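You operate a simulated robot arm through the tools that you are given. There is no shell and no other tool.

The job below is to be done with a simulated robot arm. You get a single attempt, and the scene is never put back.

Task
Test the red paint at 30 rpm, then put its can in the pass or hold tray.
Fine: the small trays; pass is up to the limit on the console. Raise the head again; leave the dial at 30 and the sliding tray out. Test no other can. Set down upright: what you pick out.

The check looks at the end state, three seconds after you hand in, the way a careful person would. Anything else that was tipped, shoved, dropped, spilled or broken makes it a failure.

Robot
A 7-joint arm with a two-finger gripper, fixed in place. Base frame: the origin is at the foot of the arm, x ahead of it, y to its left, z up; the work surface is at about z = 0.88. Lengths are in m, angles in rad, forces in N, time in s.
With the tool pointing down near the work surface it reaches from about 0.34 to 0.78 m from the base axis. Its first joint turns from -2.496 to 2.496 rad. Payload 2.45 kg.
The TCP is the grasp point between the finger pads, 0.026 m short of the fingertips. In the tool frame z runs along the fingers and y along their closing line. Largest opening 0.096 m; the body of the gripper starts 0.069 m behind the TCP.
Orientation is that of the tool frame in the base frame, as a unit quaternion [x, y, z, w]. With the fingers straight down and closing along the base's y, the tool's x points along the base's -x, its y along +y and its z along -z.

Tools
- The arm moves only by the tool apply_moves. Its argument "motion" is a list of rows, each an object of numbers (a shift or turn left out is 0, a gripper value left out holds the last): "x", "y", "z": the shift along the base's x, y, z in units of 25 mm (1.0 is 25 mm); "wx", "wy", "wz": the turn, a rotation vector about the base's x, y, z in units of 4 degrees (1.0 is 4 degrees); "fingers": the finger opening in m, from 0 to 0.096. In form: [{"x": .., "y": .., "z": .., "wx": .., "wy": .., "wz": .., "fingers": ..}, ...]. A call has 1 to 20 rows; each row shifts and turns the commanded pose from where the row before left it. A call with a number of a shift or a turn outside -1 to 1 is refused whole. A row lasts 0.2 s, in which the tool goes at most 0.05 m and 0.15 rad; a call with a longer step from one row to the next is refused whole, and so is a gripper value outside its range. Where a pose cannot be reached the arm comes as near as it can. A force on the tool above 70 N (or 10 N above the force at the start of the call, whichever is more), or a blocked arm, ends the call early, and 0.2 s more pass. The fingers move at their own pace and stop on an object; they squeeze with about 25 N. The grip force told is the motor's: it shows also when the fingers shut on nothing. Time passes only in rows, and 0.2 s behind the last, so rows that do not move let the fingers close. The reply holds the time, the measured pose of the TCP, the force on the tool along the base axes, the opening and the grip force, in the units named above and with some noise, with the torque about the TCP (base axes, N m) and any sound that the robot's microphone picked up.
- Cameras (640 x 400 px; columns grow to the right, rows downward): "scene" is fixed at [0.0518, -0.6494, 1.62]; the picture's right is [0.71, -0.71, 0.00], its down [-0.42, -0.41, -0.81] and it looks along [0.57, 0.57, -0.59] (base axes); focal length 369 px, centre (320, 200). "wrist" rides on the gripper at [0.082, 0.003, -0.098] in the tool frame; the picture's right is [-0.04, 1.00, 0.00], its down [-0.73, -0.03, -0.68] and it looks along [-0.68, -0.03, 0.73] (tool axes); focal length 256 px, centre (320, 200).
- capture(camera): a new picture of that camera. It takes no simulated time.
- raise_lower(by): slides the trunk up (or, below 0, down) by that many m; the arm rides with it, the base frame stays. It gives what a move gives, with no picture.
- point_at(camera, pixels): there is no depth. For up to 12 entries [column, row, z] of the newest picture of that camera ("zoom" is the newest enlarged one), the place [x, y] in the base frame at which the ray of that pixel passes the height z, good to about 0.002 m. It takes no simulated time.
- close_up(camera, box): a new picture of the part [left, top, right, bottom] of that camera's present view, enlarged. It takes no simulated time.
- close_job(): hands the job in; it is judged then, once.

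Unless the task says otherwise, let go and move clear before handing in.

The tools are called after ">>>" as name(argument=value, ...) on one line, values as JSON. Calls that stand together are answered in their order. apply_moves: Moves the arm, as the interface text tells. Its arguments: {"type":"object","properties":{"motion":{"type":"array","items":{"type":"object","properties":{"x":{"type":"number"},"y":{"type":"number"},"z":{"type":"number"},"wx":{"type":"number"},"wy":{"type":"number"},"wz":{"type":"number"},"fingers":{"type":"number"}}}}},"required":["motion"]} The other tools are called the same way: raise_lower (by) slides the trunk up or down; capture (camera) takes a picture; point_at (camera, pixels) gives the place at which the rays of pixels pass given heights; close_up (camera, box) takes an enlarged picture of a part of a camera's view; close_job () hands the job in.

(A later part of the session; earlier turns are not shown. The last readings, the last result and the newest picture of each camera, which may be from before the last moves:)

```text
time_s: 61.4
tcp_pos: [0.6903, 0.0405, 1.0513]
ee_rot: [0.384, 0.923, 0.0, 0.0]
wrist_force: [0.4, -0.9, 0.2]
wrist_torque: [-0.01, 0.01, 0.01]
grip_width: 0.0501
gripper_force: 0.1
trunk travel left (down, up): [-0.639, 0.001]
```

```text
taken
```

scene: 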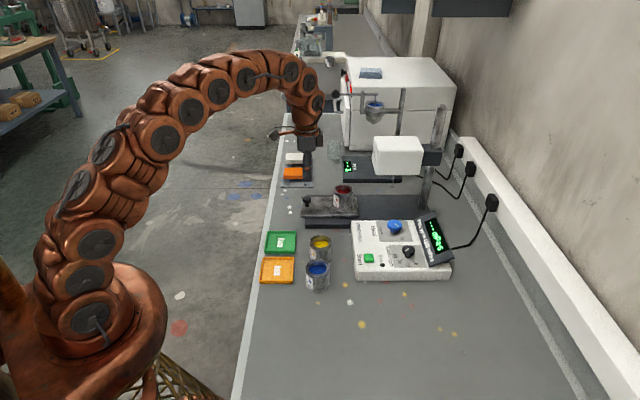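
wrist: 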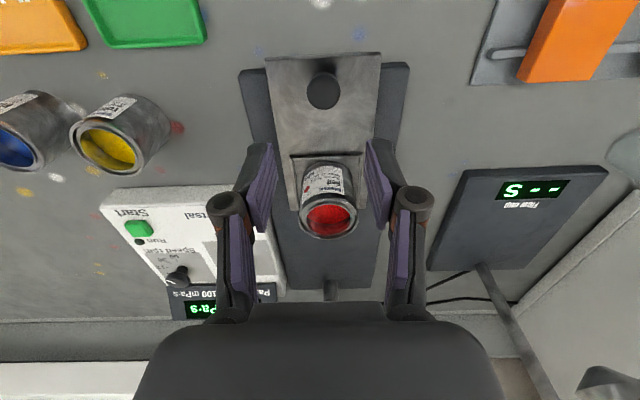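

The knob cap is at wrist (323,91). I'll measure it from both cameras before descending.

>>> close_up(camera="wrist", box=[280, 50, 376, 110])

>>> close_up(camera="scene", box=[295, 185, 335, 220])

>>> point_at(camera="wrist", pixels=[[323, 91, 0.935], [323, 91, 0.943], [323, 91, 0.95], [331, 215, 0.965]])

>>> point_at(camera="scene", pixels=[[306.9, 199.5, 0.935], [306.9, 199.5, 0.943], [306.9, 199.5, 0.95]])

```text
6.67 times, centred on (328, 80) of wrist
```

zoom: 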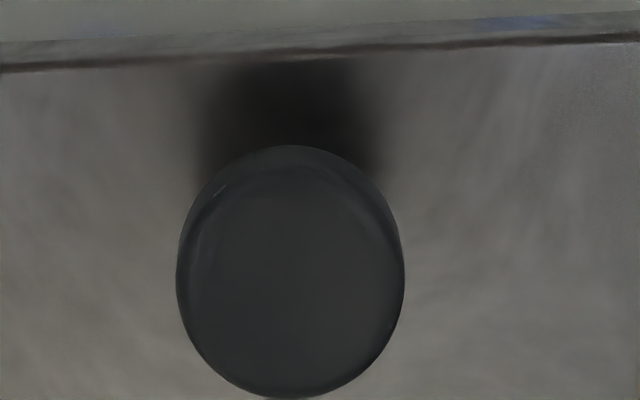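

```text
11.43 times, centred on (315, 202) of scene
```

zoom: 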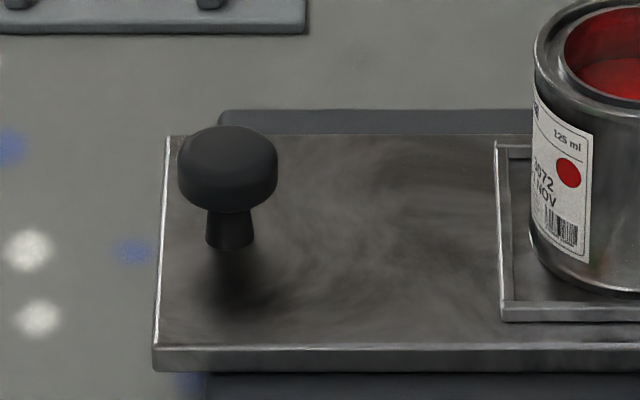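

```text
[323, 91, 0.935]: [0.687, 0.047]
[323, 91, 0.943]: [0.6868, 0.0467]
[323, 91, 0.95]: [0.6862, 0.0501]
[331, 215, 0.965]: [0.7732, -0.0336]
```

```text
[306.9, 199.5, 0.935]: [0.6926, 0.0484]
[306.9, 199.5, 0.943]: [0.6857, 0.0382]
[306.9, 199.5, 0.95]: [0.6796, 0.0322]
```

Knob at about (0.688, 0.046), cap z≈0.94. I'll add a 7° outward tilt for later reach, centre, and descend around it.

>>> apply_moves(motion=[{"x": -0.038, "y": 0.1, "wy": -0.875}, {"x": -0.038, "y": 0.1, "wy": -0.875}, {"z": -0.8}, {"z": -0.8}, {"z": -0.8}, {}])

>>> capture(camera="wrist")

>>> close_up(camera="scene", box=[270, 150, 366, 220])

```text
time_s: 62.8
tcp_pos: [0.6902, 0.0452, 0.9896]
ee_rot: [0.384, 0.921, 0.023, 0.057]
wrist_force: [1.1, -0.1, -0.4]
wrist_torque: [-0.01, 0.0, -0.03]
grip_width: 0.0499
gripper_force: 0.1
trunk travel left (down, up): [-0.639, 0.001]
```

```text
taken
```

wrist: 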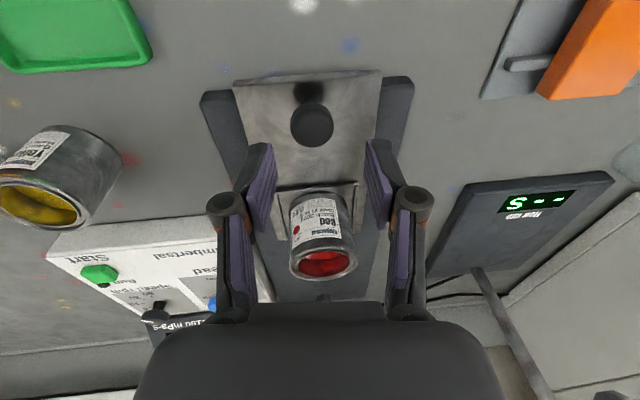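

```text
5.71 times, centred on (318, 185) of scene
```

zoom: 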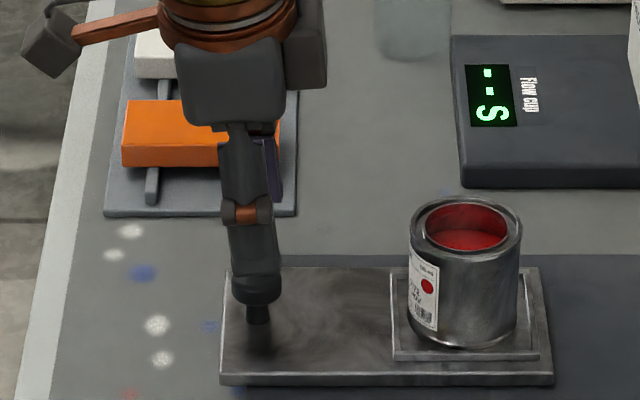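

The knob (312,125) is slightly on the -b side; I'll shift 3 mm that way and descend to z≈0.945.

>>> apply_moves(motion=[{"x": -0.085, "y": 0.085, "z": -0.6}, {"z": -0.6}, {"z": -0.58}, {}])

>>> capture(camera="wrist")

>>> close_up(camera="scene", box=[270, 150, 366, 220])

```text
time_s: 63.8
tcp_pos: [0.6886, 0.0484, 0.9454]
ee_rot: [0.384, 0.921, 0.023, 0.057]
wrist_force: [-0.4, -0.8, -0.1]
wrist_torque: [-0.01, -0.02, -0.01]
grip_width: 0.0499
gripper_force: 0.0
trunk travel left (down, up): [-0.639, 0.001]
```

```text
taken
```

wrist: 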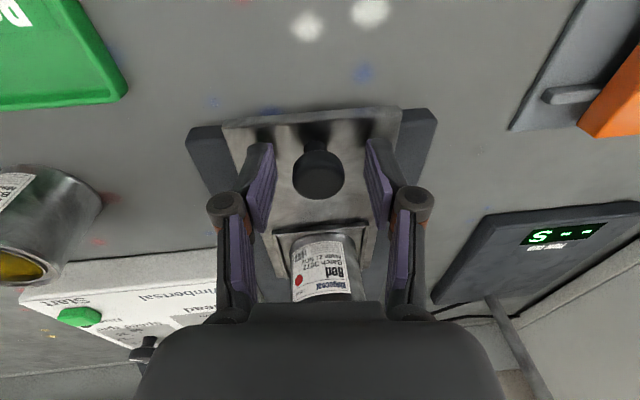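

```text
5.71 times, centred on (318, 185) of scene
```

zoom: 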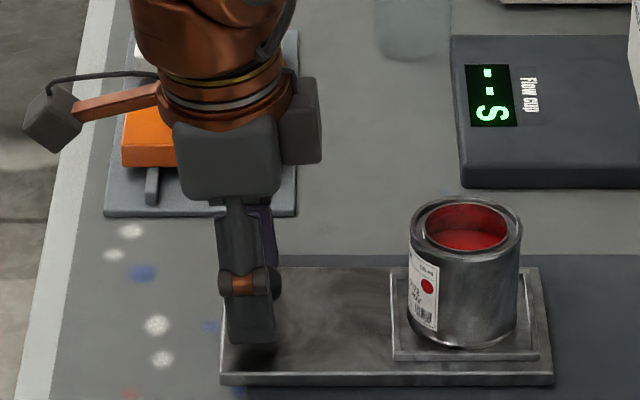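

The knob is between the pads (318,175). Closing on it.

>>> apply_moves(motion=[{"fingers": 0.015}, {}, {}, {}])

>>> capture(camera="wrist")

```text
time_s: 64.8
tcp_pos: [0.6873, 0.0465, 0.9441]
ee_rot: [0.385, 0.921, 0.024, 0.056]
wrist_force: [-7.1, -7.1, -1.2]
wrist_torque: [-0.03, 0.02, -0.06]
grip_width: 0.0263
gripper_force: 45.1
trunk travel left (down, up): [-0.639, 0.001]
```

```text
taken
```

wrist: 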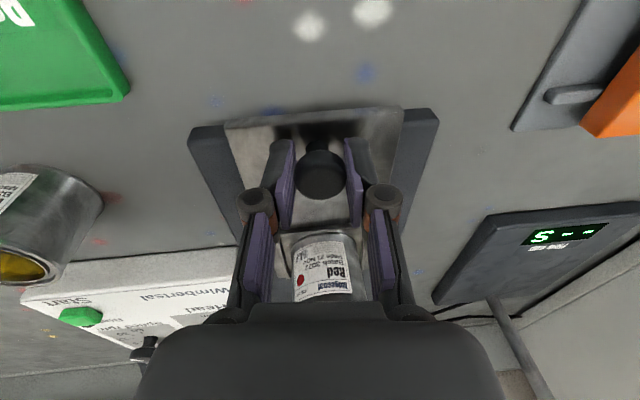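

Gripped. I'll slide the tray inward along the bench's cross direction (+x, -y), gently, about 9.5 cm first and check.

>>> apply_moves(motion=[{"x": -0.04, "y": -0.04}, {"x": 0.141, "y": -0.141}, {"x": 0.283, "y": -0.283}, {"x": 0.283, "y": -0.283}, {"x": 0.283, "y": -0.283}, {"x": 0.283, "y": -0.283}, {"x": 0.283, "y": -0.283}, {"x": 0.283, "y": -0.283}, {"x": 0.283, "y": -0.283}, {"x": 0.283, "y": -0.283}, {"x": 0.283, "y": -0.283}, {}])

>>> capture(camera="wrist")

>>> close_up(camera="scene", box=[300, 120, 444, 220])

```text
time_s: 67.4
tcp_pos: [0.7546, -0.0204, 0.9461]
ee_rot: [0.384, 0.921, 0.023, 0.056]
wrist_force: [6.0, 5.7, -12.9]
wrist_torque: [0.62, 0.36, -0.01]
grip_width: 0.0268
gripper_force: 44.9
trunk travel left (down, up): [-0.639, 0.001]
```

```text
taken
```

wrist: 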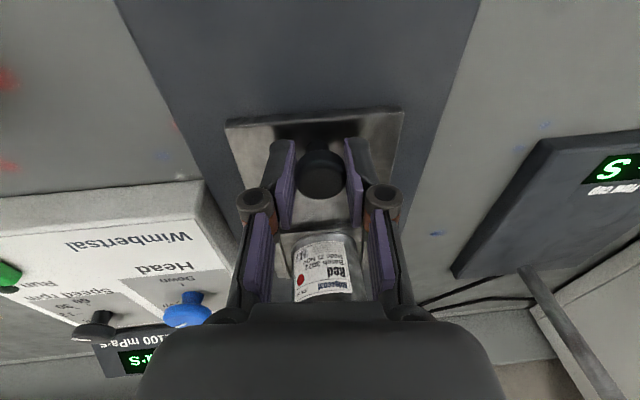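

```text
4.00 times, centred on (372, 170) of scene
```

zoom: 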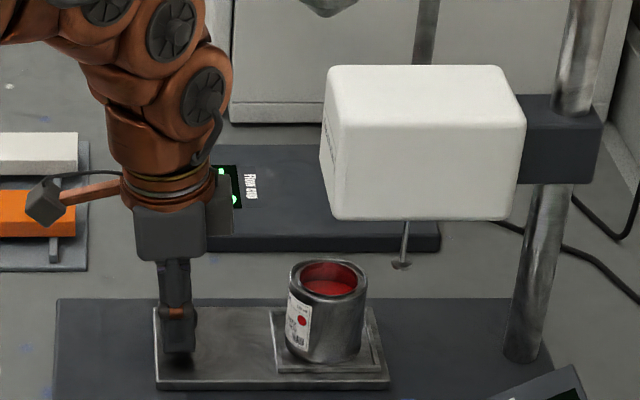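

The tray slides well and the can rides along; the spindle is about 5.5 cm further. Continue 4 cm and check.

>>> apply_moves(motion=[{"x": 0.155, "y": -0.127, "z": -0.04}, {"x": 0.283, "y": -0.283}, {"x": 0.283, "y": -0.283}, {"x": 0.283, "y": -0.283}, {"x": 0.141, "y": -0.141}, {}])

>>> capture(camera="wrist")

>>> close_up(camera="scene", box=[300, 120, 444, 220])

```text
time_s: 68.8
tcp_pos: [0.7834, -0.0472, 0.9452]
ee_rot: [0.384, 0.921, 0.023, 0.057]
wrist_force: [2.3, 0.5, 2.4]
wrist_torque: [-0.58, -0.86, -0.08]
grip_width: 0.0265
gripper_force: 45.4
trunk travel left (down, up): [-0.639, 0.001]
```

```text
taken
```

wrist: 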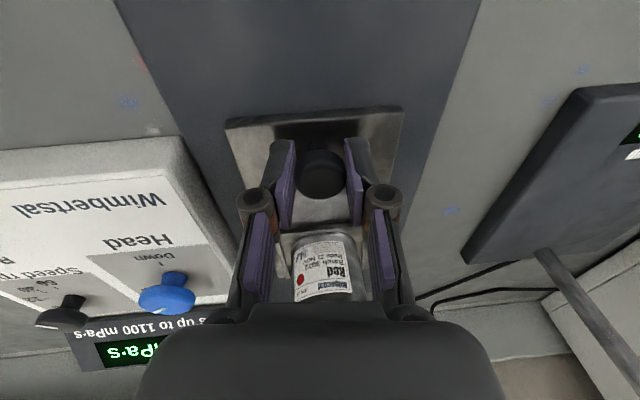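

```text
4.00 times, centred on (372, 170) of scene
```

zoom: 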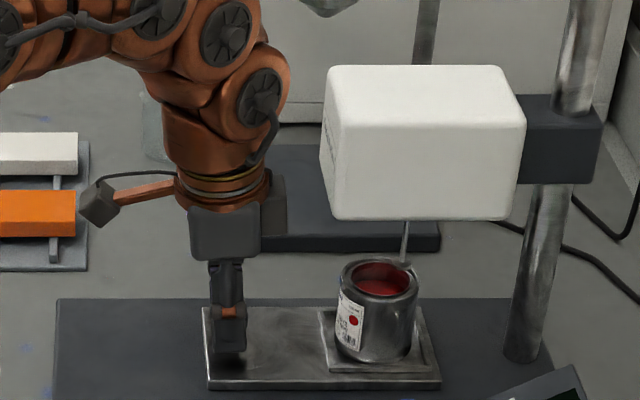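

About 1.6–1.8 cm remain to bring the can under the spindle (zoom 403,265). Continue in small steps, watching for the end stop.

>>> apply_moves(motion=[{"x": 0.141, "y": -0.141}, {"x": 0.141, "y": -0.141}, {}])

>>> close_up(camera="scene", box=[340, 150, 436, 220])

```text
time_s: 69.6
tcp_pos: [0.7887, -0.056, 0.9451]
ee_rot: [0.384, 0.921, 0.023, 0.056]
wrist_force: [2.0, 3.2, 0.0]
wrist_torque: [0.85, 0.56, 0.0]
grip_width: 0.0265
gripper_force: 45.0
trunk travel left (down, up): [-0.639, 0.001]
```

```text
5.71 times, centred on (388, 185) of scene
```

zoom: 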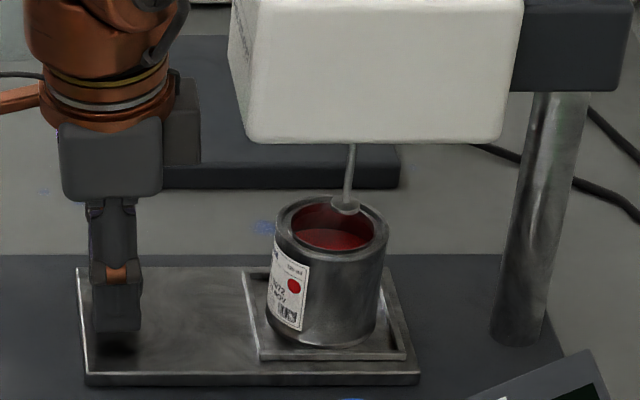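

The spindle disc is still about 8 mm ahead of the can's centre. Continue in 3 mm steps.

>>> apply_moves(motion=[{"x": 0.085, "y": -0.085}, {"x": 0.085, "y": -0.085}, {}])

>>> close_up(camera="scene", box=[340, 150, 436, 220])

```text
time_s: 70.4
tcp_pos: [0.793, -0.0592, 0.945]
ee_rot: [0.384, 0.921, 0.022, 0.057]
wrist_force: [-7.6, 6.4, 6.0]
wrist_torque: [0.05, -0.02, 0.07]
grip_width: 0.0266
gripper_force: 44.5
trunk travel left (down, up): [-0.639, 0.001]
```

```text
5.71 times, centred on (388, 185) of scene
```

zoom: 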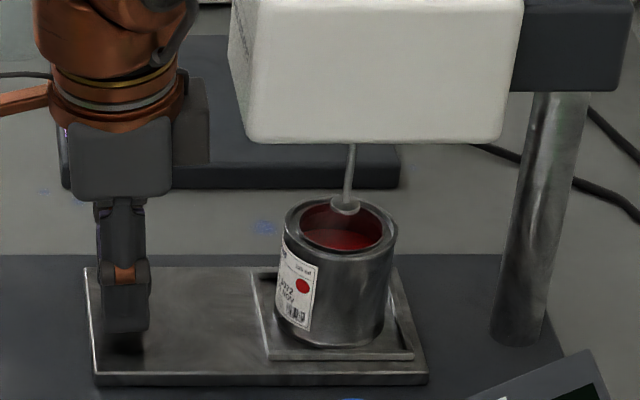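

The can is now under the spindle (columns 341 vs 344) and resistance of ~10 N along the slide has appeared, likely the end stop. I'll test with a 2 mm push.

>>> apply_moves(motion=[{"x": 0.057, "y": -0.057}, {}])

>>> close_up(camera="scene", box=[356, 165, 404, 205])

```text
time_s: 71.0
tcp_pos: [0.7931, -0.0595, 0.9452]
ee_rot: [0.383, 0.922, 0.023, 0.055]
wrist_force: [-20.1, 14.4, 8.1]
wrist_torque: [0.5, 0.54, 0.11]
grip_width: 0.0264
gripper_force: 45.5
trunk travel left (down, up): [-0.639, 0.001]
```

```text
10.00 times, centred on (380, 185) of scene
```

zoom: 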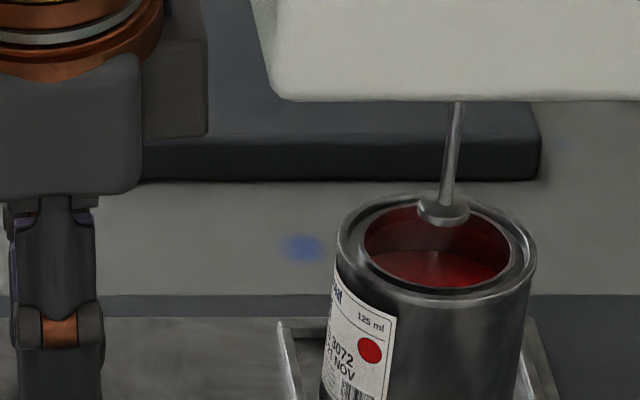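

The tray is at its inner stop with the can centred under the spindle. Releasing the knob and rising away.

>>> apply_moves(motion=[{"fingers": 0.05}, {}, {}, {"z": 0.5}, {"z": 0.6}, {"x": -0.3, "z": 0.6}, {"x": -0.6, "z": 0.6}, {"x": -0.8, "z": 0.4}, {"x": -0.8, "z": 0.4}, {}])

>>> capture(camera="scene")

>>> capture(camera="wrist")

```text
time_s: 73.2
tcp_pos: [0.731, -0.0619, 1.0224]
ee_rot: [0.384, 0.921, 0.024, 0.057]
wrist_force: [-0.8, 0.3, 0.2]
wrist_torque: [0.01, -0.01, 0.0]
grip_width: 0.0496
gripper_force: 0.0
trunk travel left (down, up): [-0.639, 0.001]
```

```text
taken
```

scene: 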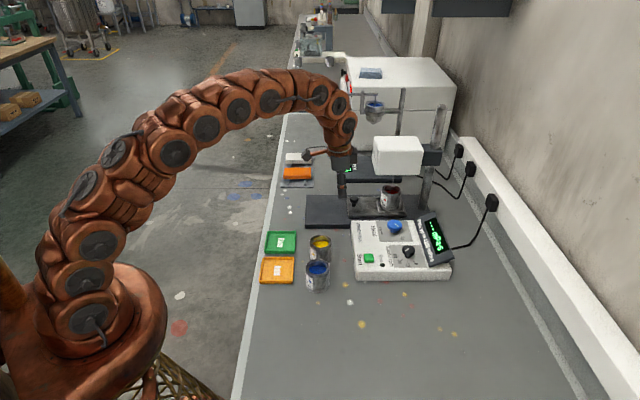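

```text
taken
```

wrist: 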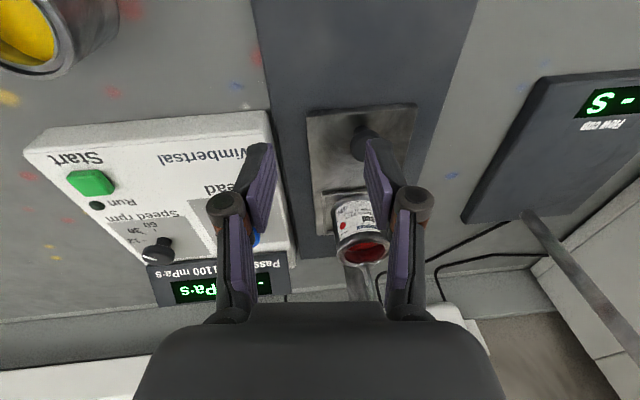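

The tray is fully in with the can under the head. Next I'll turn and move toward the head knob, first backing off to a clear spot while rotating to yaw +50°.

>>> apply_moves(motion=[{"x": -0.142, "y": -0.196, "z": 0.06, "wx": -0.1219, "wz": 0.9925, "fingers": 0.062}, {"x": -0.142, "y": -0.196, "z": 0.06, "wx": -0.1219, "wz": 0.9925}, {"x": -0.142, "y": -0.196, "z": 0.06, "wx": -0.1219, "wz": 0.9925}, {"x": -0.142, "y": -0.196, "z": 0.06, "wx": -0.1219, "wz": 0.9925}, {"x": -0.142, "y": -0.196, "z": 0.06, "wx": -0.1219, "wz": 0.9925}, {"x": -0.142, "y": -0.196, "z": 0.06, "wx": -0.1219, "wz": 0.9925}, {"x": -0.142, "y": -0.196, "z": 0.06, "wx": -0.1219, "wz": 0.9925}, {"x": -0.142, "y": -0.196, "z": 0.06, "wx": -0.1219, "wz": 0.9925}, {"x": -0.142, "y": -0.196, "z": 0.06, "wx": -0.1219, "wz": 0.9925}, {"x": -0.142, "y": -0.196, "z": 0.06, "wx": -0.1219, "wz": 0.9925}, {"x": -0.142, "y": -0.196, "z": 0.06, "wx": -0.1219, "wz": 0.9925}, {"x": -0.142, "y": -0.196, "z": 0.06, "wx": -0.1219, "wz": 0.9925}, {"x": -0.142, "y": -0.196, "z": 0.06, "wx": -0.1219, "wz": 0.9925}, {"x": -0.142, "y": -0.196, "z": 0.06, "wx": -0.1219, "wz": 0.9925}, {"x": -0.142, "y": -0.196, "z": 0.06, "wx": -0.1219, "wz": 0.9925}, {"x": -0.142, "y": -0.196, "z": 0.06, "wx": -0.1219, "wz": 0.9925}, {"x": -0.142, "y": -0.196, "z": 0.06, "wx": -0.1219, "wz": 0.9925}, {"x": -0.142, "y": -0.196, "z": 0.06, "wx": -0.1219, "wz": 0.9925}, {"x": -0.142, "y": -0.196, "z": 0.06, "wx": -0.1219, "wz": 0.9925}, {"x": -0.142, "y": -0.196, "z": 0.06, "wx": -0.1219, "wz": 0.9925}])

>>> apply_moves(motion=[{"wx": -0.1219, "wz": 0.9925}, {"wx": -0.1219, "wz": 0.9925}, {"wx": -0.1219, "wz": 0.9925}, {"wx": -0.1219, "wz": 0.9925}, {"wx": -0.64, "wy": -0.405}, {"x": 0.5, "y": -0.5}, {"x": 0.5, "y": -0.5}, {}])

>>> capture(camera="wrist")

>>> capture(camera="scene")

```text
time_s: 77.4
tcp_pos: [0.6619, -0.1581, 1.0516]
ee_rot: [-0.297, 0.953, -0.019, 0.058]
wrist_force: [-0.1, -0.3, -0.2]
wrist_torque: [-0.01, 0.0, 0.0]
grip_width: 0.0618
gripper_force: 0.1
trunk travel left (down, up): [-0.639, 0.001]
```

```text
time_s: 79.2
tcp_pos: [0.6875, -0.1852, 1.0507]
ee_rot: [-0.428, 0.9, -0.053, 0.059]
wrist_force: [-0.1, 0.3, -0.8]
wrist_torque: [0.02, 0.02, 0.01]
grip_width: 0.0621
gripper_force: 0.1
trunk travel left (down, up): [-0.639, 0.001]
```

```text
taken
```

wrist: 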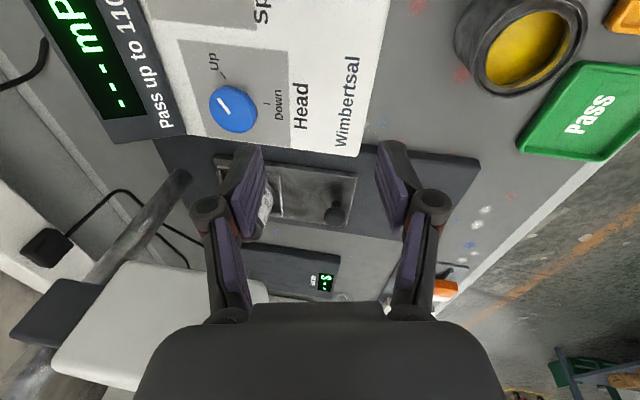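

```text
taken
```

scene: 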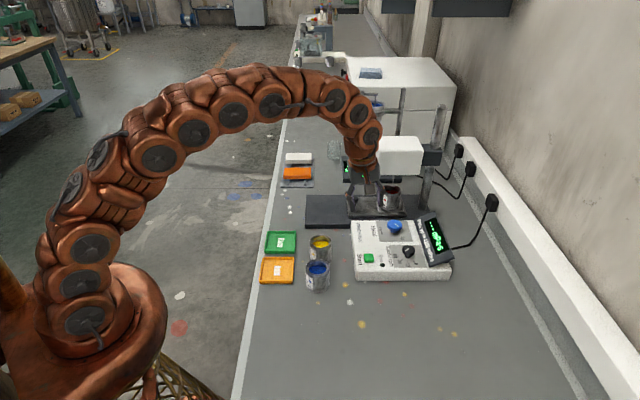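

Head knob is visible at (233,110). Moving above it to z≈1.01.

>>> apply_moves(motion=[{"x": 0.686, "y": -0.358, "z": -0.2}, {"x": 0.686, "y": -0.358, "z": -0.3}, {"x": 0.686, "y": -0.358, "z": -0.3}, {"x": 0.686, "y": -0.358, "z": -0.4}, {"x": 0.686, "y": -0.358, "z": -0.4}, {}])

>>> capture(camera="wrist")

>>> close_up(camera="scene", box=[350, 130, 478, 260])

```text
time_s: 80.6
tcp_pos: [0.7738, -0.2298, 1.0105]
ee_rot: [-0.428, 0.9, -0.052, 0.058]
wrist_force: [0.0, 0.8, 1.1]
wrist_torque: [0.01, 0.01, -0.01]
grip_width: 0.0619
gripper_force: 0.0
trunk travel left (down, up): [-0.639, 0.001]
```

```text
taken
```

wrist: 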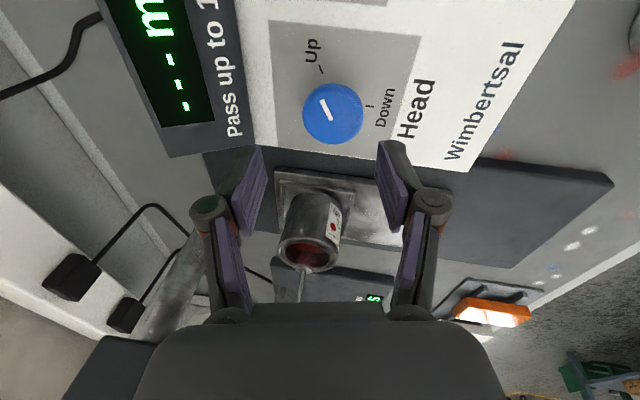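

```text
3.08 times, centred on (414, 195) of scene
```

zoom: 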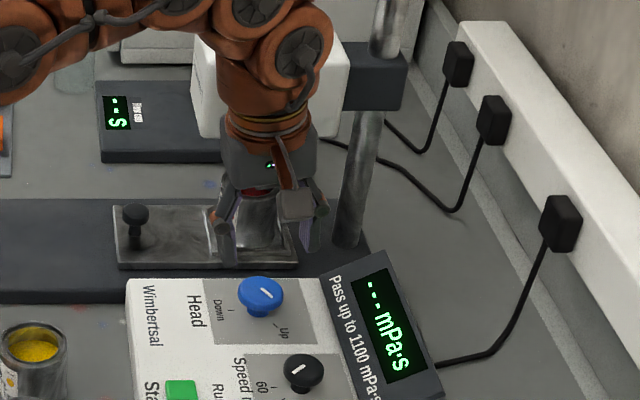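

Knob is at (333,114) versus expected (334,120): centred within a few mm. Descend to z≈0.955.

>>> apply_moves(motion=[{"z": -0.75}, {"z": -0.75}, {"z": -0.72}, {}])

>>> capture(camera="wrist")

>>> close_up(camera="scene", box=[350, 150, 446, 250])

```text
time_s: 81.6
tcp_pos: [0.774, -0.2297, 0.9555]
ee_rot: [-0.428, 0.901, -0.053, 0.059]
wrist_force: [0.1, -1.0, -0.1]
wrist_torque: [0.01, 0.01, 0.0]
grip_width: 0.062
gripper_force: 0.1
trunk travel left (down, up): [-0.639, 0.001]
```

```text
taken
```

wrist: 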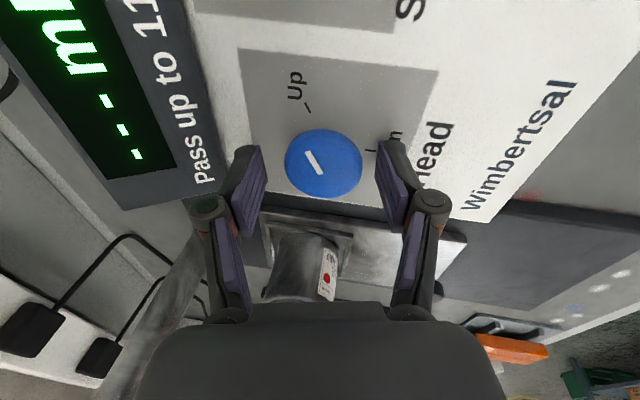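

```text
4.00 times, centred on (398, 200) of scene
```

zoom: 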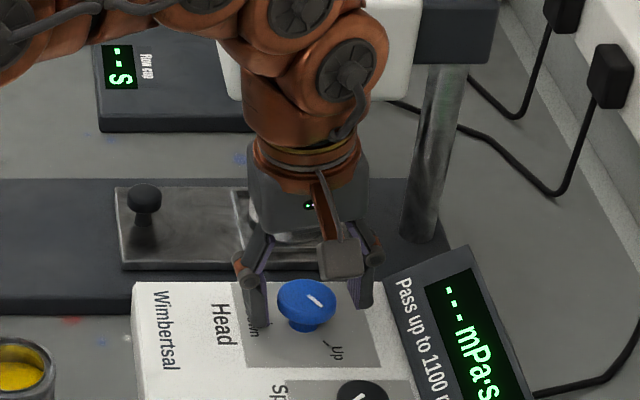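

The knob is between the fingers, slightly on the near side; I'll shift 3 mm that way and close on it.

>>> apply_moves(motion=[{"x": -0.085, "y": -0.085}, {"fingers": 0.03}, {}, {}, {}])

>>> close_up(camera="wrist", box=[230, 60, 410, 210])

```text
time_s: 82.8
tcp_pos: [0.7696, -0.2308, 0.9564]
ee_rot: [-0.428, 0.9, -0.052, 0.059]
wrist_force: [-13.2, 7.7, 0.1]
wrist_torque: [0.11, 0.07, 0.03]
grip_width: 0.0404
gripper_force: 44.8
trunk travel left (down, up): [-0.639, 0.001]
```

```text
2.67 times, centred on (320, 135) of wrist
```

zoom: 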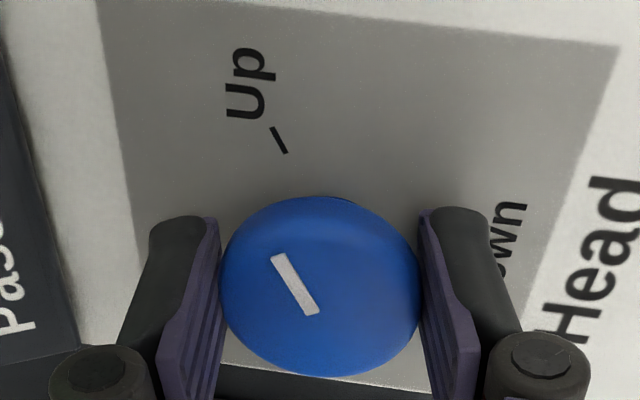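

Gripped at 0.0404 m, pointer at Up. I'll turn clockwise about the tool axis by 72° first and check.

>>> apply_moves(motion=[{"x": -0.035, "y": 0.035, "wx": 0.1489, "wy": -0.044, "wz": -0.9864}, {"wx": 0.1489, "wy": -0.044, "wz": -0.9864}, {"wx": 0.1489, "wy": -0.044, "wz": -0.9864}, {"wx": 0.1489, "wy": -0.044, "wz": -0.9864}, {"wx": 0.1489, "wy": -0.044, "wz": -0.9864}, {"wx": 0.1489, "wy": -0.044, "wz": -0.9864}, {"wx": 0.1489, "wy": -0.044, "wz": -0.9864}, {"wx": 0.1489, "wy": -0.044, "wz": -0.9864}, {"wx": 0.1489, "wy": -0.044, "wz": -0.9864}, {"wx": 0.1489, "wy": -0.044, "wz": -0.9864}, {"wx": 0.1489, "wy": -0.044, "wz": -0.9864}, {"wx": 0.1489, "wy": -0.044, "wz": -0.9864}, {"wx": 0.1489, "wy": -0.044, "wz": -0.9864}, {"wx": 0.1489, "wy": -0.044, "wz": -0.9864}, {"wx": 0.1489, "wy": -0.044, "wz": -0.9864}, {"wx": 0.1489, "wy": -0.044, "wz": -0.9864}, {"wx": 0.1489, "wy": -0.044, "wz": -0.9864}, {"wx": 0.1489, "wy": -0.044, "wz": -0.9864}])

>>> close_up(camera="wrist", box=[230, 60, 410, 210])

>>> capture(camera="scene")

```text
time_s: 86.6
tcp_pos: [0.7707, -0.2286, 0.9548]
ee_rot: [0.183, 0.98, -0.009, 0.078]
wrist_force: [-1.3, 13.6, -7.2]
wrist_torque: [-0.29, 0.29, 0.07]
grip_width: 0.041
gripper_force: 44.8
trunk travel left (down, up): [-0.639, 0.001]
```

```text
2.67 times, centred on (320, 135) of wrist
```

zoom: 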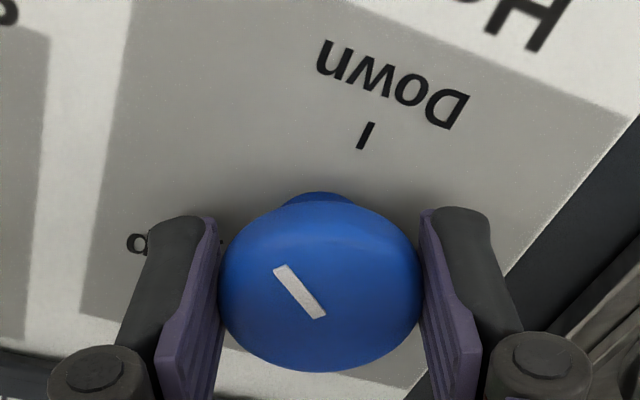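

```text
taken
```

scene: 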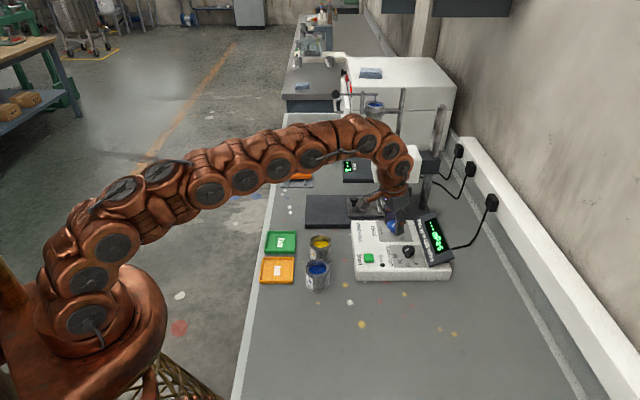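

The knob follows with a few degrees of slip; the Down tick is about 56° further. Continue 52° and check.

>>> apply_moves(motion=[{"y": 0.04, "wx": 0.1489, "wy": -0.044, "wz": -0.9864}, {"wx": 0.1489, "wy": -0.044, "wz": -0.9864}, {"wx": 0.1489, "wy": -0.044, "wz": -0.9864}, {"wx": 0.1489, "wy": -0.044, "wz": -0.9864}, {"wx": 0.1489, "wy": -0.044, "wz": -0.9864}, {"wx": 0.1489, "wy": -0.044, "wz": -0.9864}, {"wx": 0.1489, "wy": -0.044, "wz": -0.9864}, {"wx": 0.1489, "wy": -0.044, "wz": -0.9864}, {"wx": 0.1489, "wy": -0.044, "wz": -0.9864}, {"wx": 0.1489, "wy": -0.044, "wz": -0.9864}, {"wx": 0.1489, "wy": -0.044, "wz": -0.9864}, {"wx": 0.1489, "wy": -0.044, "wz": -0.9864}, {"wx": 0.1489, "wy": -0.044, "wz": -0.9864}])

>>> close_up(camera="wrist", box=[230, 60, 410, 210])

>>> close_up(camera="scene", box=[340, 120, 468, 260])

```text
time_s: 89.4
tcp_pos: [0.771, -0.2283, 0.9567]
ee_rot: [0.594, 0.801, 0.026, 0.073]
wrist_force: [17.2, 7.6, 3.4]
wrist_torque: [-1.01, -0.7, 0.04]
grip_width: 0.0403
gripper_force: 44.7
trunk travel left (down, up): [-0.639, 0.001]
```

```text
2.67 times, centred on (320, 135) of wrist
```

zoom: 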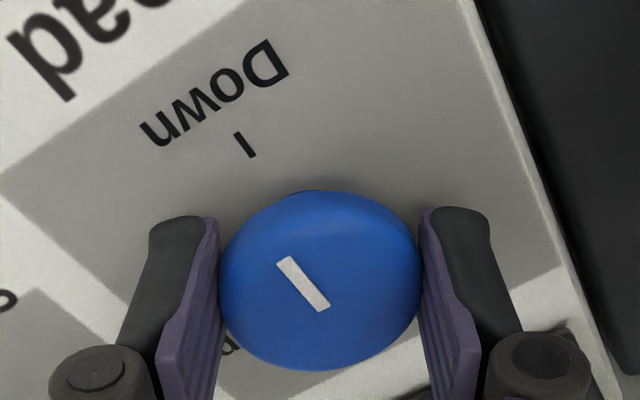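

```text
2.86 times, centred on (404, 190) of scene
```

zoom: 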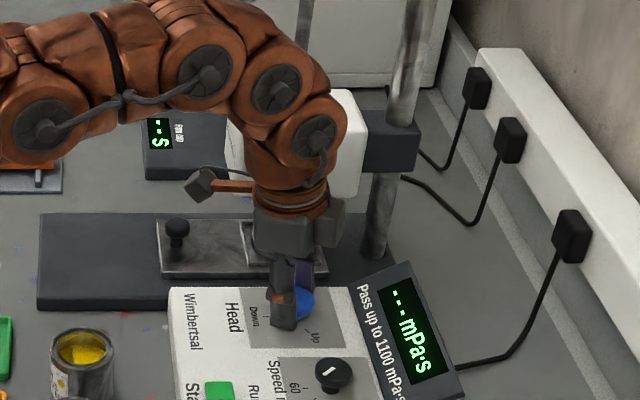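

The pointer (slope 49°) is about 6° short of the Down tick (slope 55°). Two more small rows, then release and look.

>>> apply_moves(motion=[{"x": 0.03, "wx": 0.1489, "wy": -0.044, "wz": -0.9864}, {"wx": 0.1489, "wy": -0.044, "wz": -0.9864}, {}, {"fingers": 0.062}, {}, {}])

>>> close_up(camera="wrist", box=[230, 60, 410, 210])

>>> capture(camera="scene")

```text
time_s: 90.8
tcp_pos: [0.7714, -0.2297, 0.9552]
ee_rot: [0.648, 0.758, 0.032, 0.071]
wrist_force: [0.5, 0.1, 0.0]
wrist_torque: [-0.01, 0.0, -0.02]
grip_width: 0.062
gripper_force: 0.1
trunk travel left (down, up): [-0.639, 0.001]
```

```text
2.67 times, centred on (320, 135) of wrist
```

zoom: 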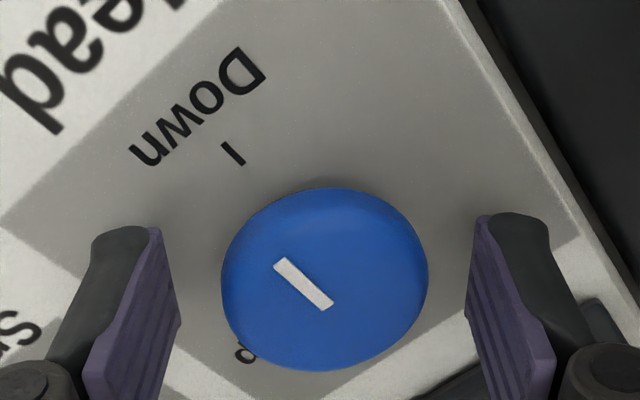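

```text
taken
```

scene: 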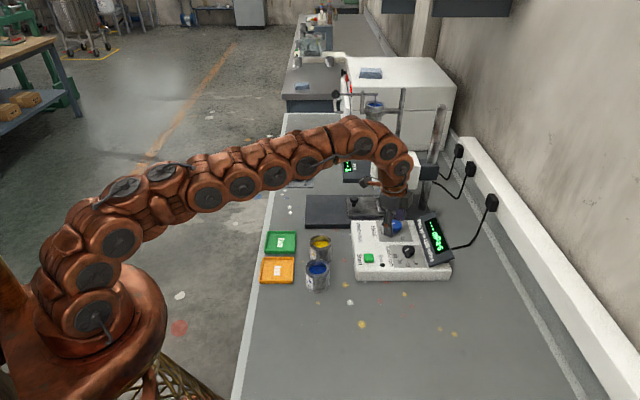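

The knob no longer follows the last turn, so it's at its Down stop (pointer lined up with the Down tick). I'll rise and back off to see the head.

>>> apply_moves(motion=[{"z": 0.7}, {"z": 0.8}, {"x": -0.5, "y": 0.0, "z": 0.6}, {"x": -0.8, "y": -0.1, "z": 0.3}, {"x": -0.8, "y": -0.2}, {"x": -0.8, "y": -0.2}, {}])

>>> capture(camera="scene")

>>> close_up(camera="scene", box=[340, 120, 468, 280])

>>> capture(camera="wrist")

```text
time_s: 92.4
tcp_pos: [0.6979, -0.2426, 1.0176]
ee_rot: [0.648, 0.758, 0.03, 0.072]
wrist_force: [-0.1, -0.2, -0.5]
wrist_torque: [0.0, -0.04, 0.01]
grip_width: 0.062
gripper_force: 0.1
trunk travel left (down, up): [-0.639, 0.001]
```

```text
taken
```

scene: 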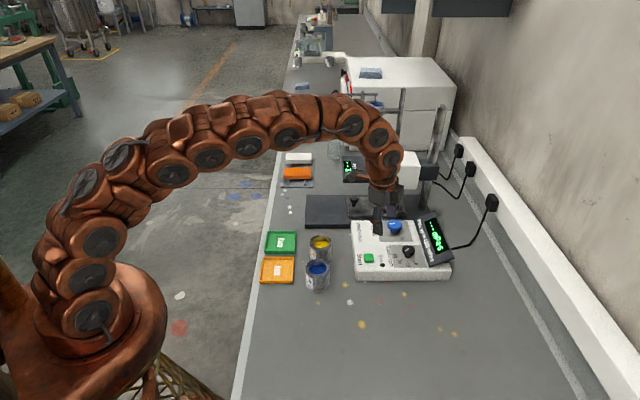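

```text
2.50 times, centred on (404, 200) of scene
```

zoom: 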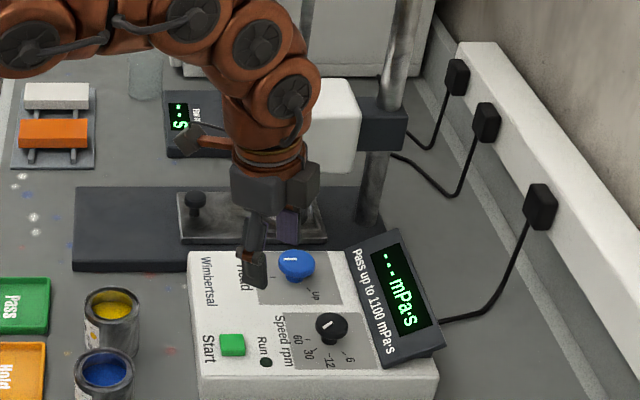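

```text
taken
```

wrist: 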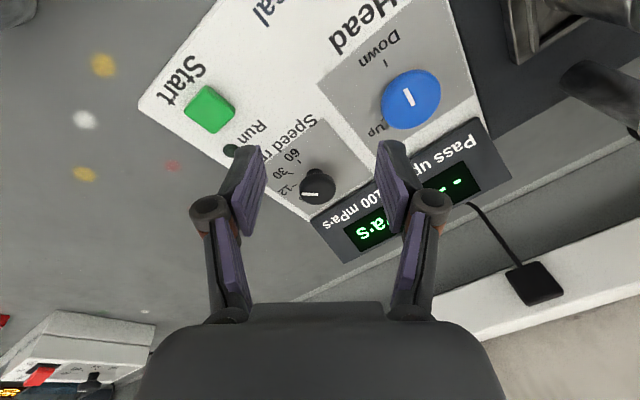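

Let me zoom on the head knob and head from the scene camera.

>>> close_up(camera="scene", box=[370, 205, 434, 245])

>>> close_up(camera="wrist", box=[340, 40, 468, 140])

>>> close_up(camera="scene", box=[370, 140, 450, 210])

```text
10.00 times, centred on (402, 225) of scene
```

zoom: 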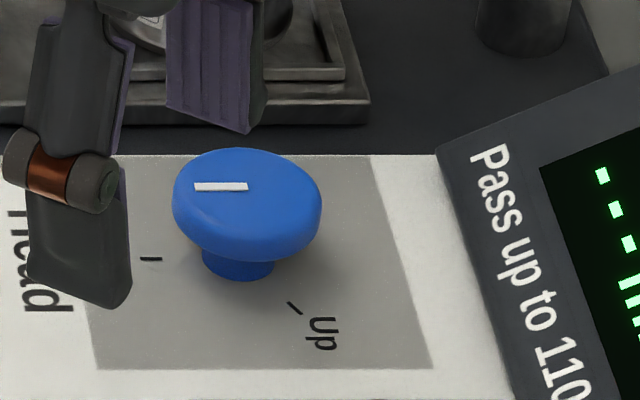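

```text
4.00 times, centred on (404, 90) of wrist
```

zoom: 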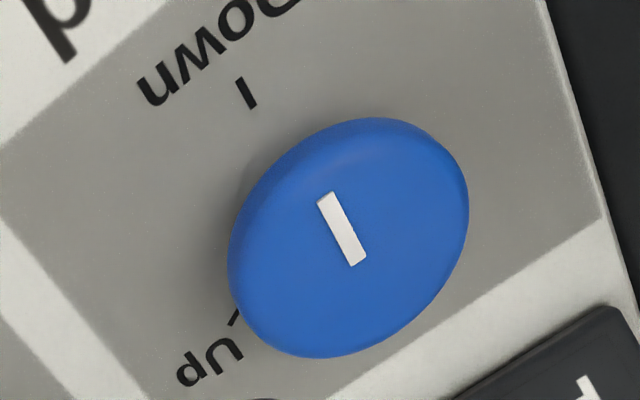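

```text
5.71 times, centred on (410, 175) of scene
```

zoom: 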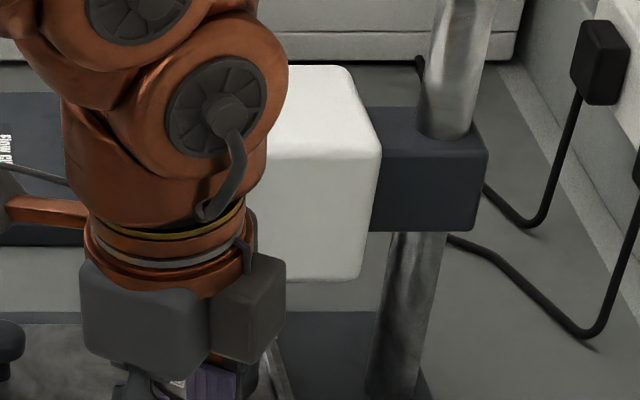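

The pointer now lies along the Down tick and the head has dropped about 5 cm (box bottom from row 174 to 189). Next: level the tool, close the fingers and go above Start at about (0.635, -0.2485).

>>> apply_moves(motion=[{"x": -0.839, "y": -0.079, "wx": 0.214, "wy": 0.718, "fingers": 0.0}, {"x": -0.839, "y": -0.079, "wx": 0.214, "wy": 0.718}, {"x": -0.839, "y": -0.079, "wx": 0.214, "wy": 0.718}, {}, {}])

>>> capture(camera="wrist")

>>> capture(camera="scene")

>>> close_up(camera="scene", box=[340, 130, 468, 270])

```text
time_s: 93.6
tcp_pos: [0.6346, -0.2476, 1.0172]
ee_rot: [0.65, 0.76, -0.001, 0.0]
wrist_force: [0.1, 0.6, 0.4]
wrist_torque: [-0.02, 0.01, 0.0]
grip_width: 0.0
gripper_force: 25.4
trunk travel left (down, up): [-0.639, 0.001]
```

```text
taken
```

wrist: 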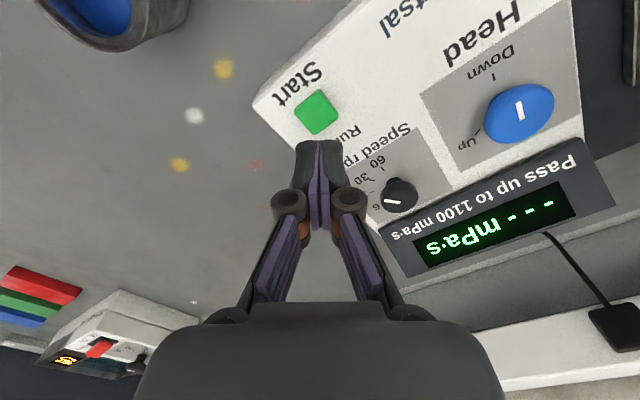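

```text
taken
```

scene: 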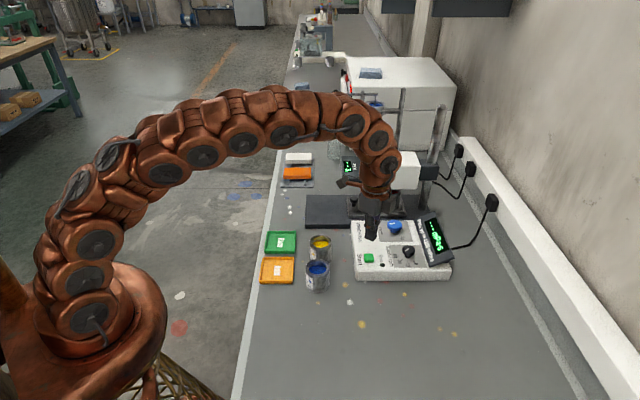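

```text
2.86 times, centred on (404, 200) of scene
```

zoom: 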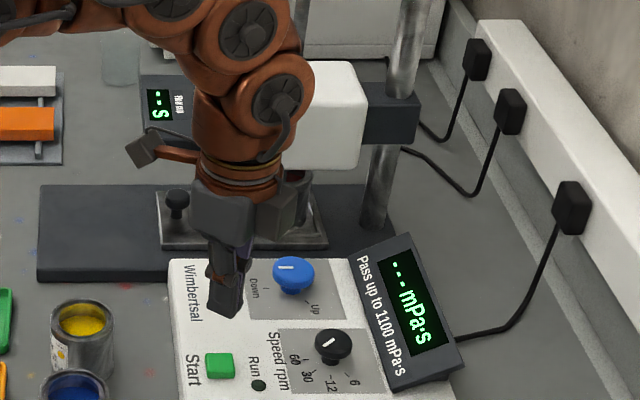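

Start is at wrist (316,112). I'll cross-check its position before pressing.

>>> close_up(camera="wrist", box=[270, 70, 366, 150])

>>> point_at(camera="wrist", pixels=[[316, 110, 0.917], [316, 110, 0.922], [316, 110, 0.928]])

>>> point_at(camera="scene", pixels=[[368.7, 257.5, 0.917], [368.7, 257.5, 0.922], [368.7, 257.5, 0.928]])

```text
5.00 times, centred on (318, 110) of wrist
```

zoom: 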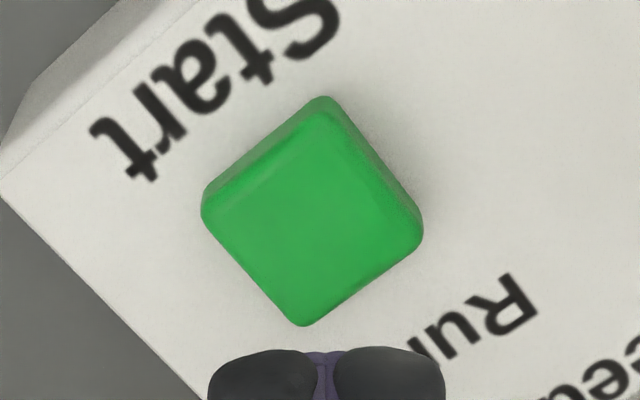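

```text
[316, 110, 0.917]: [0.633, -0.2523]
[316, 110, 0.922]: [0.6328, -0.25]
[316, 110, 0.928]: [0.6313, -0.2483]
```

```text
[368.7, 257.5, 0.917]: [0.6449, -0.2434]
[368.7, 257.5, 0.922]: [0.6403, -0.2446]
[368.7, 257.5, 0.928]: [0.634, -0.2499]
```

Button centre ≈ (0.634, -0.250). Lower to just above it, then press in small steps.

>>> apply_moves(motion=[{"y": -0.1, "z": -0.8}, {"z": -0.8}, {"z": -0.8}, {}])

>>> close_up(camera="scene", box=[340, 220, 436, 280])

```text
time_s: 94.6
tcp_pos: [0.6362, -0.25, 0.9571]
ee_rot: [0.65, 0.76, -0.001, 0.001]
wrist_force: [-0.8, 0.2, 0.5]
wrist_torque: [0.0, -0.01, -0.05]
grip_width: 0.0
gripper_force: 28.8
trunk travel left (down, up): [-0.639, 0.001]
```

```text
6.67 times, centred on (388, 250) of scene
```

zoom: 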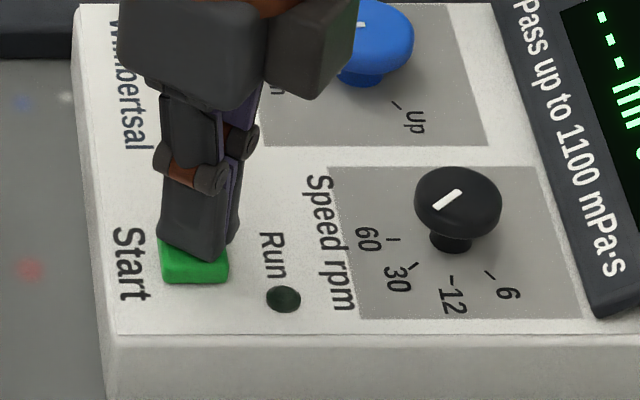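

The fingertips are right above the Start button. Pressing gently in 2 mm steps.

>>> apply_moves(motion=[{"z": -0.08}, {"z": -0.08}, {"z": -0.08}])

>>> close_up(camera="scene", box=[340, 210, 468, 280])

```text
time_s: 95.4
tcp_pos: [0.6356, -0.25, 0.9516]
ee_rot: [0.65, 0.76, -0.001, 0.001]
wrist_force: [-0.7, -0.6, 3.2]
wrist_torque: [0.01, 0.02, 0.02]
grip_width: 0.006
gripper_force: 28.2
trunk travel left (down, up): [-0.639, 0.001]
heard: click
```

```text
5.00 times, centred on (404, 245) of scene
```

zoom: 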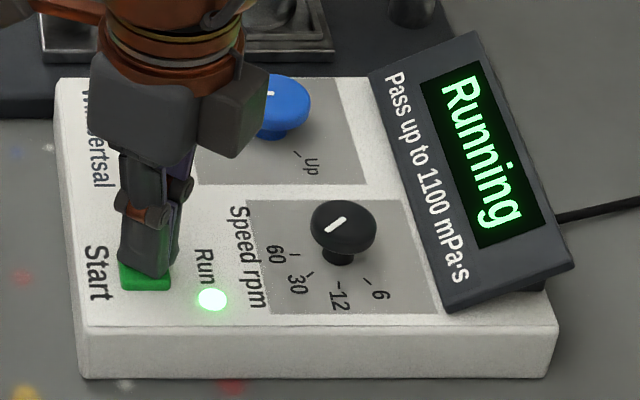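

The click was heard and the display reads "Running" with the Run lamp lit. I'll lift off the button and wait for the result.

>>> apply_moves(motion=[{"z": 0.6}, {"z": 0.8}, {"z": 0.8}, {"z": 0.6}, {}, {}, {}, {}, {}, {}, {}, {}, {}, {}])

>>> close_up(camera="scene", box=[340, 140, 468, 280])

```text
time_s: 98.4
tcp_pos: [0.636, -0.2521, 1.0219]
ee_rot: [0.65, 0.76, 0.0, 0.001]
wrist_force: [0.1, -0.5, -0.2]
wrist_torque: [0.02, 0.02, -0.01]
grip_width: 0.0
gripper_force: 28.8
trunk travel left (down, up): [-0.639, 0.001]
```

```text
2.86 times, centred on (404, 210) of scene
```

zoom: 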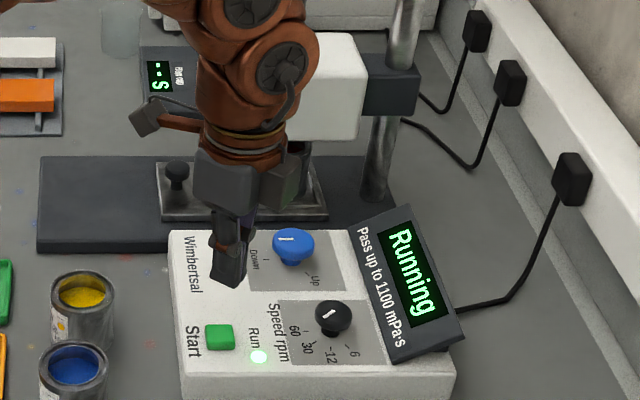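

Still "Running". I'll wait a few seconds more.

>>> apply_moves(motion=[{}, {}, {}, {}, {}, {}, {}, {}, {}, {}, {}, {}, {}, {}, {}, {}, {}, {}, {}, {}])

>>> close_up(camera="scene", box=[370, 200, 466, 280])

```text
time_s: 102.6
tcp_pos: [0.6347, -0.2511, 1.0218]
ee_rot: [0.65, 0.76, -0.001, 0.001]
wrist_force: [0.3, 0.1, -0.4]
wrist_torque: [0.01, 0.03, 0.03]
grip_width: 0.0
gripper_force: 28.8
trunk travel left (down, up): [-0.639, 0.001]
```

```text
5.00 times, centred on (418, 240) of scene
```

zoom: 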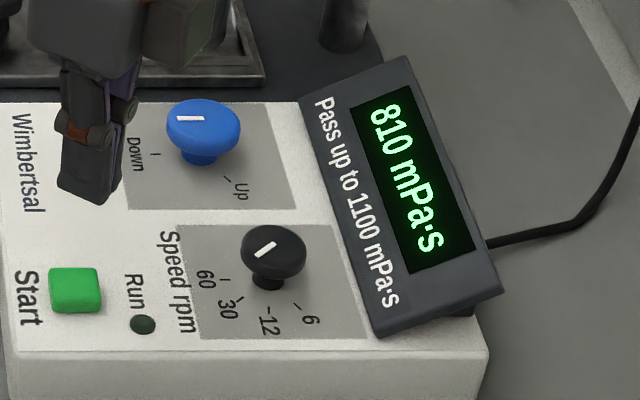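

The lamp is off and the display reads 810 mPa·s. I'll zoom to be sure of the digits.

>>> close_up(camera="scene", box=[415, 210, 463, 265])

>>> capture(camera="wrist")

>>> close_up(camera="wrist", box=[340, 120, 640, 300])

```text
7.27 times, centred on (439, 238) of scene
```

zoom: 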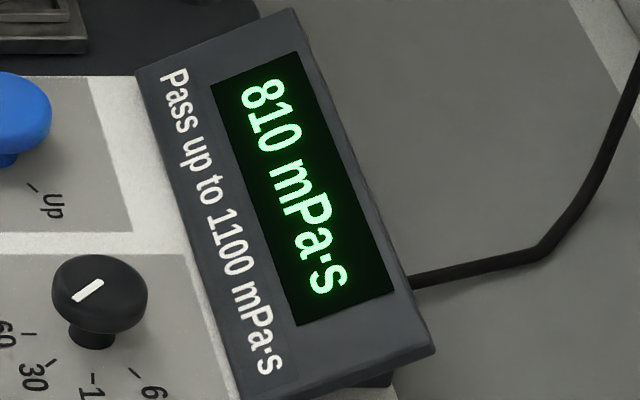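

```text
taken
```

wrist: 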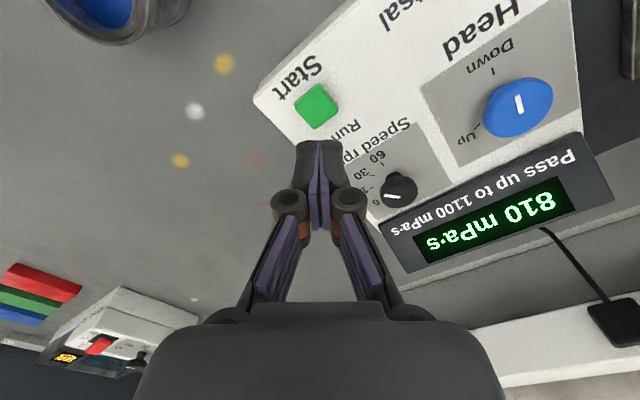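

```text
2.13 times, centred on (490, 210) of wrist
```

zoom: 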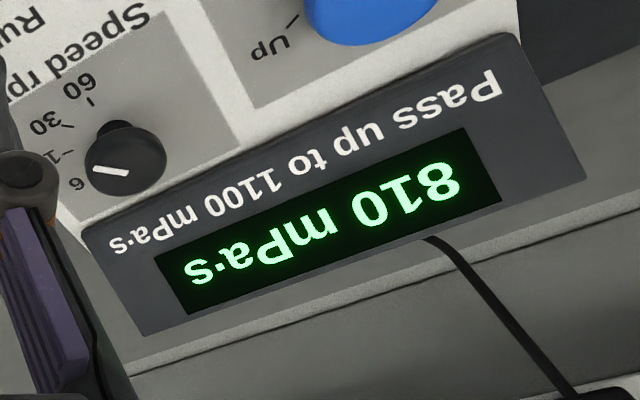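

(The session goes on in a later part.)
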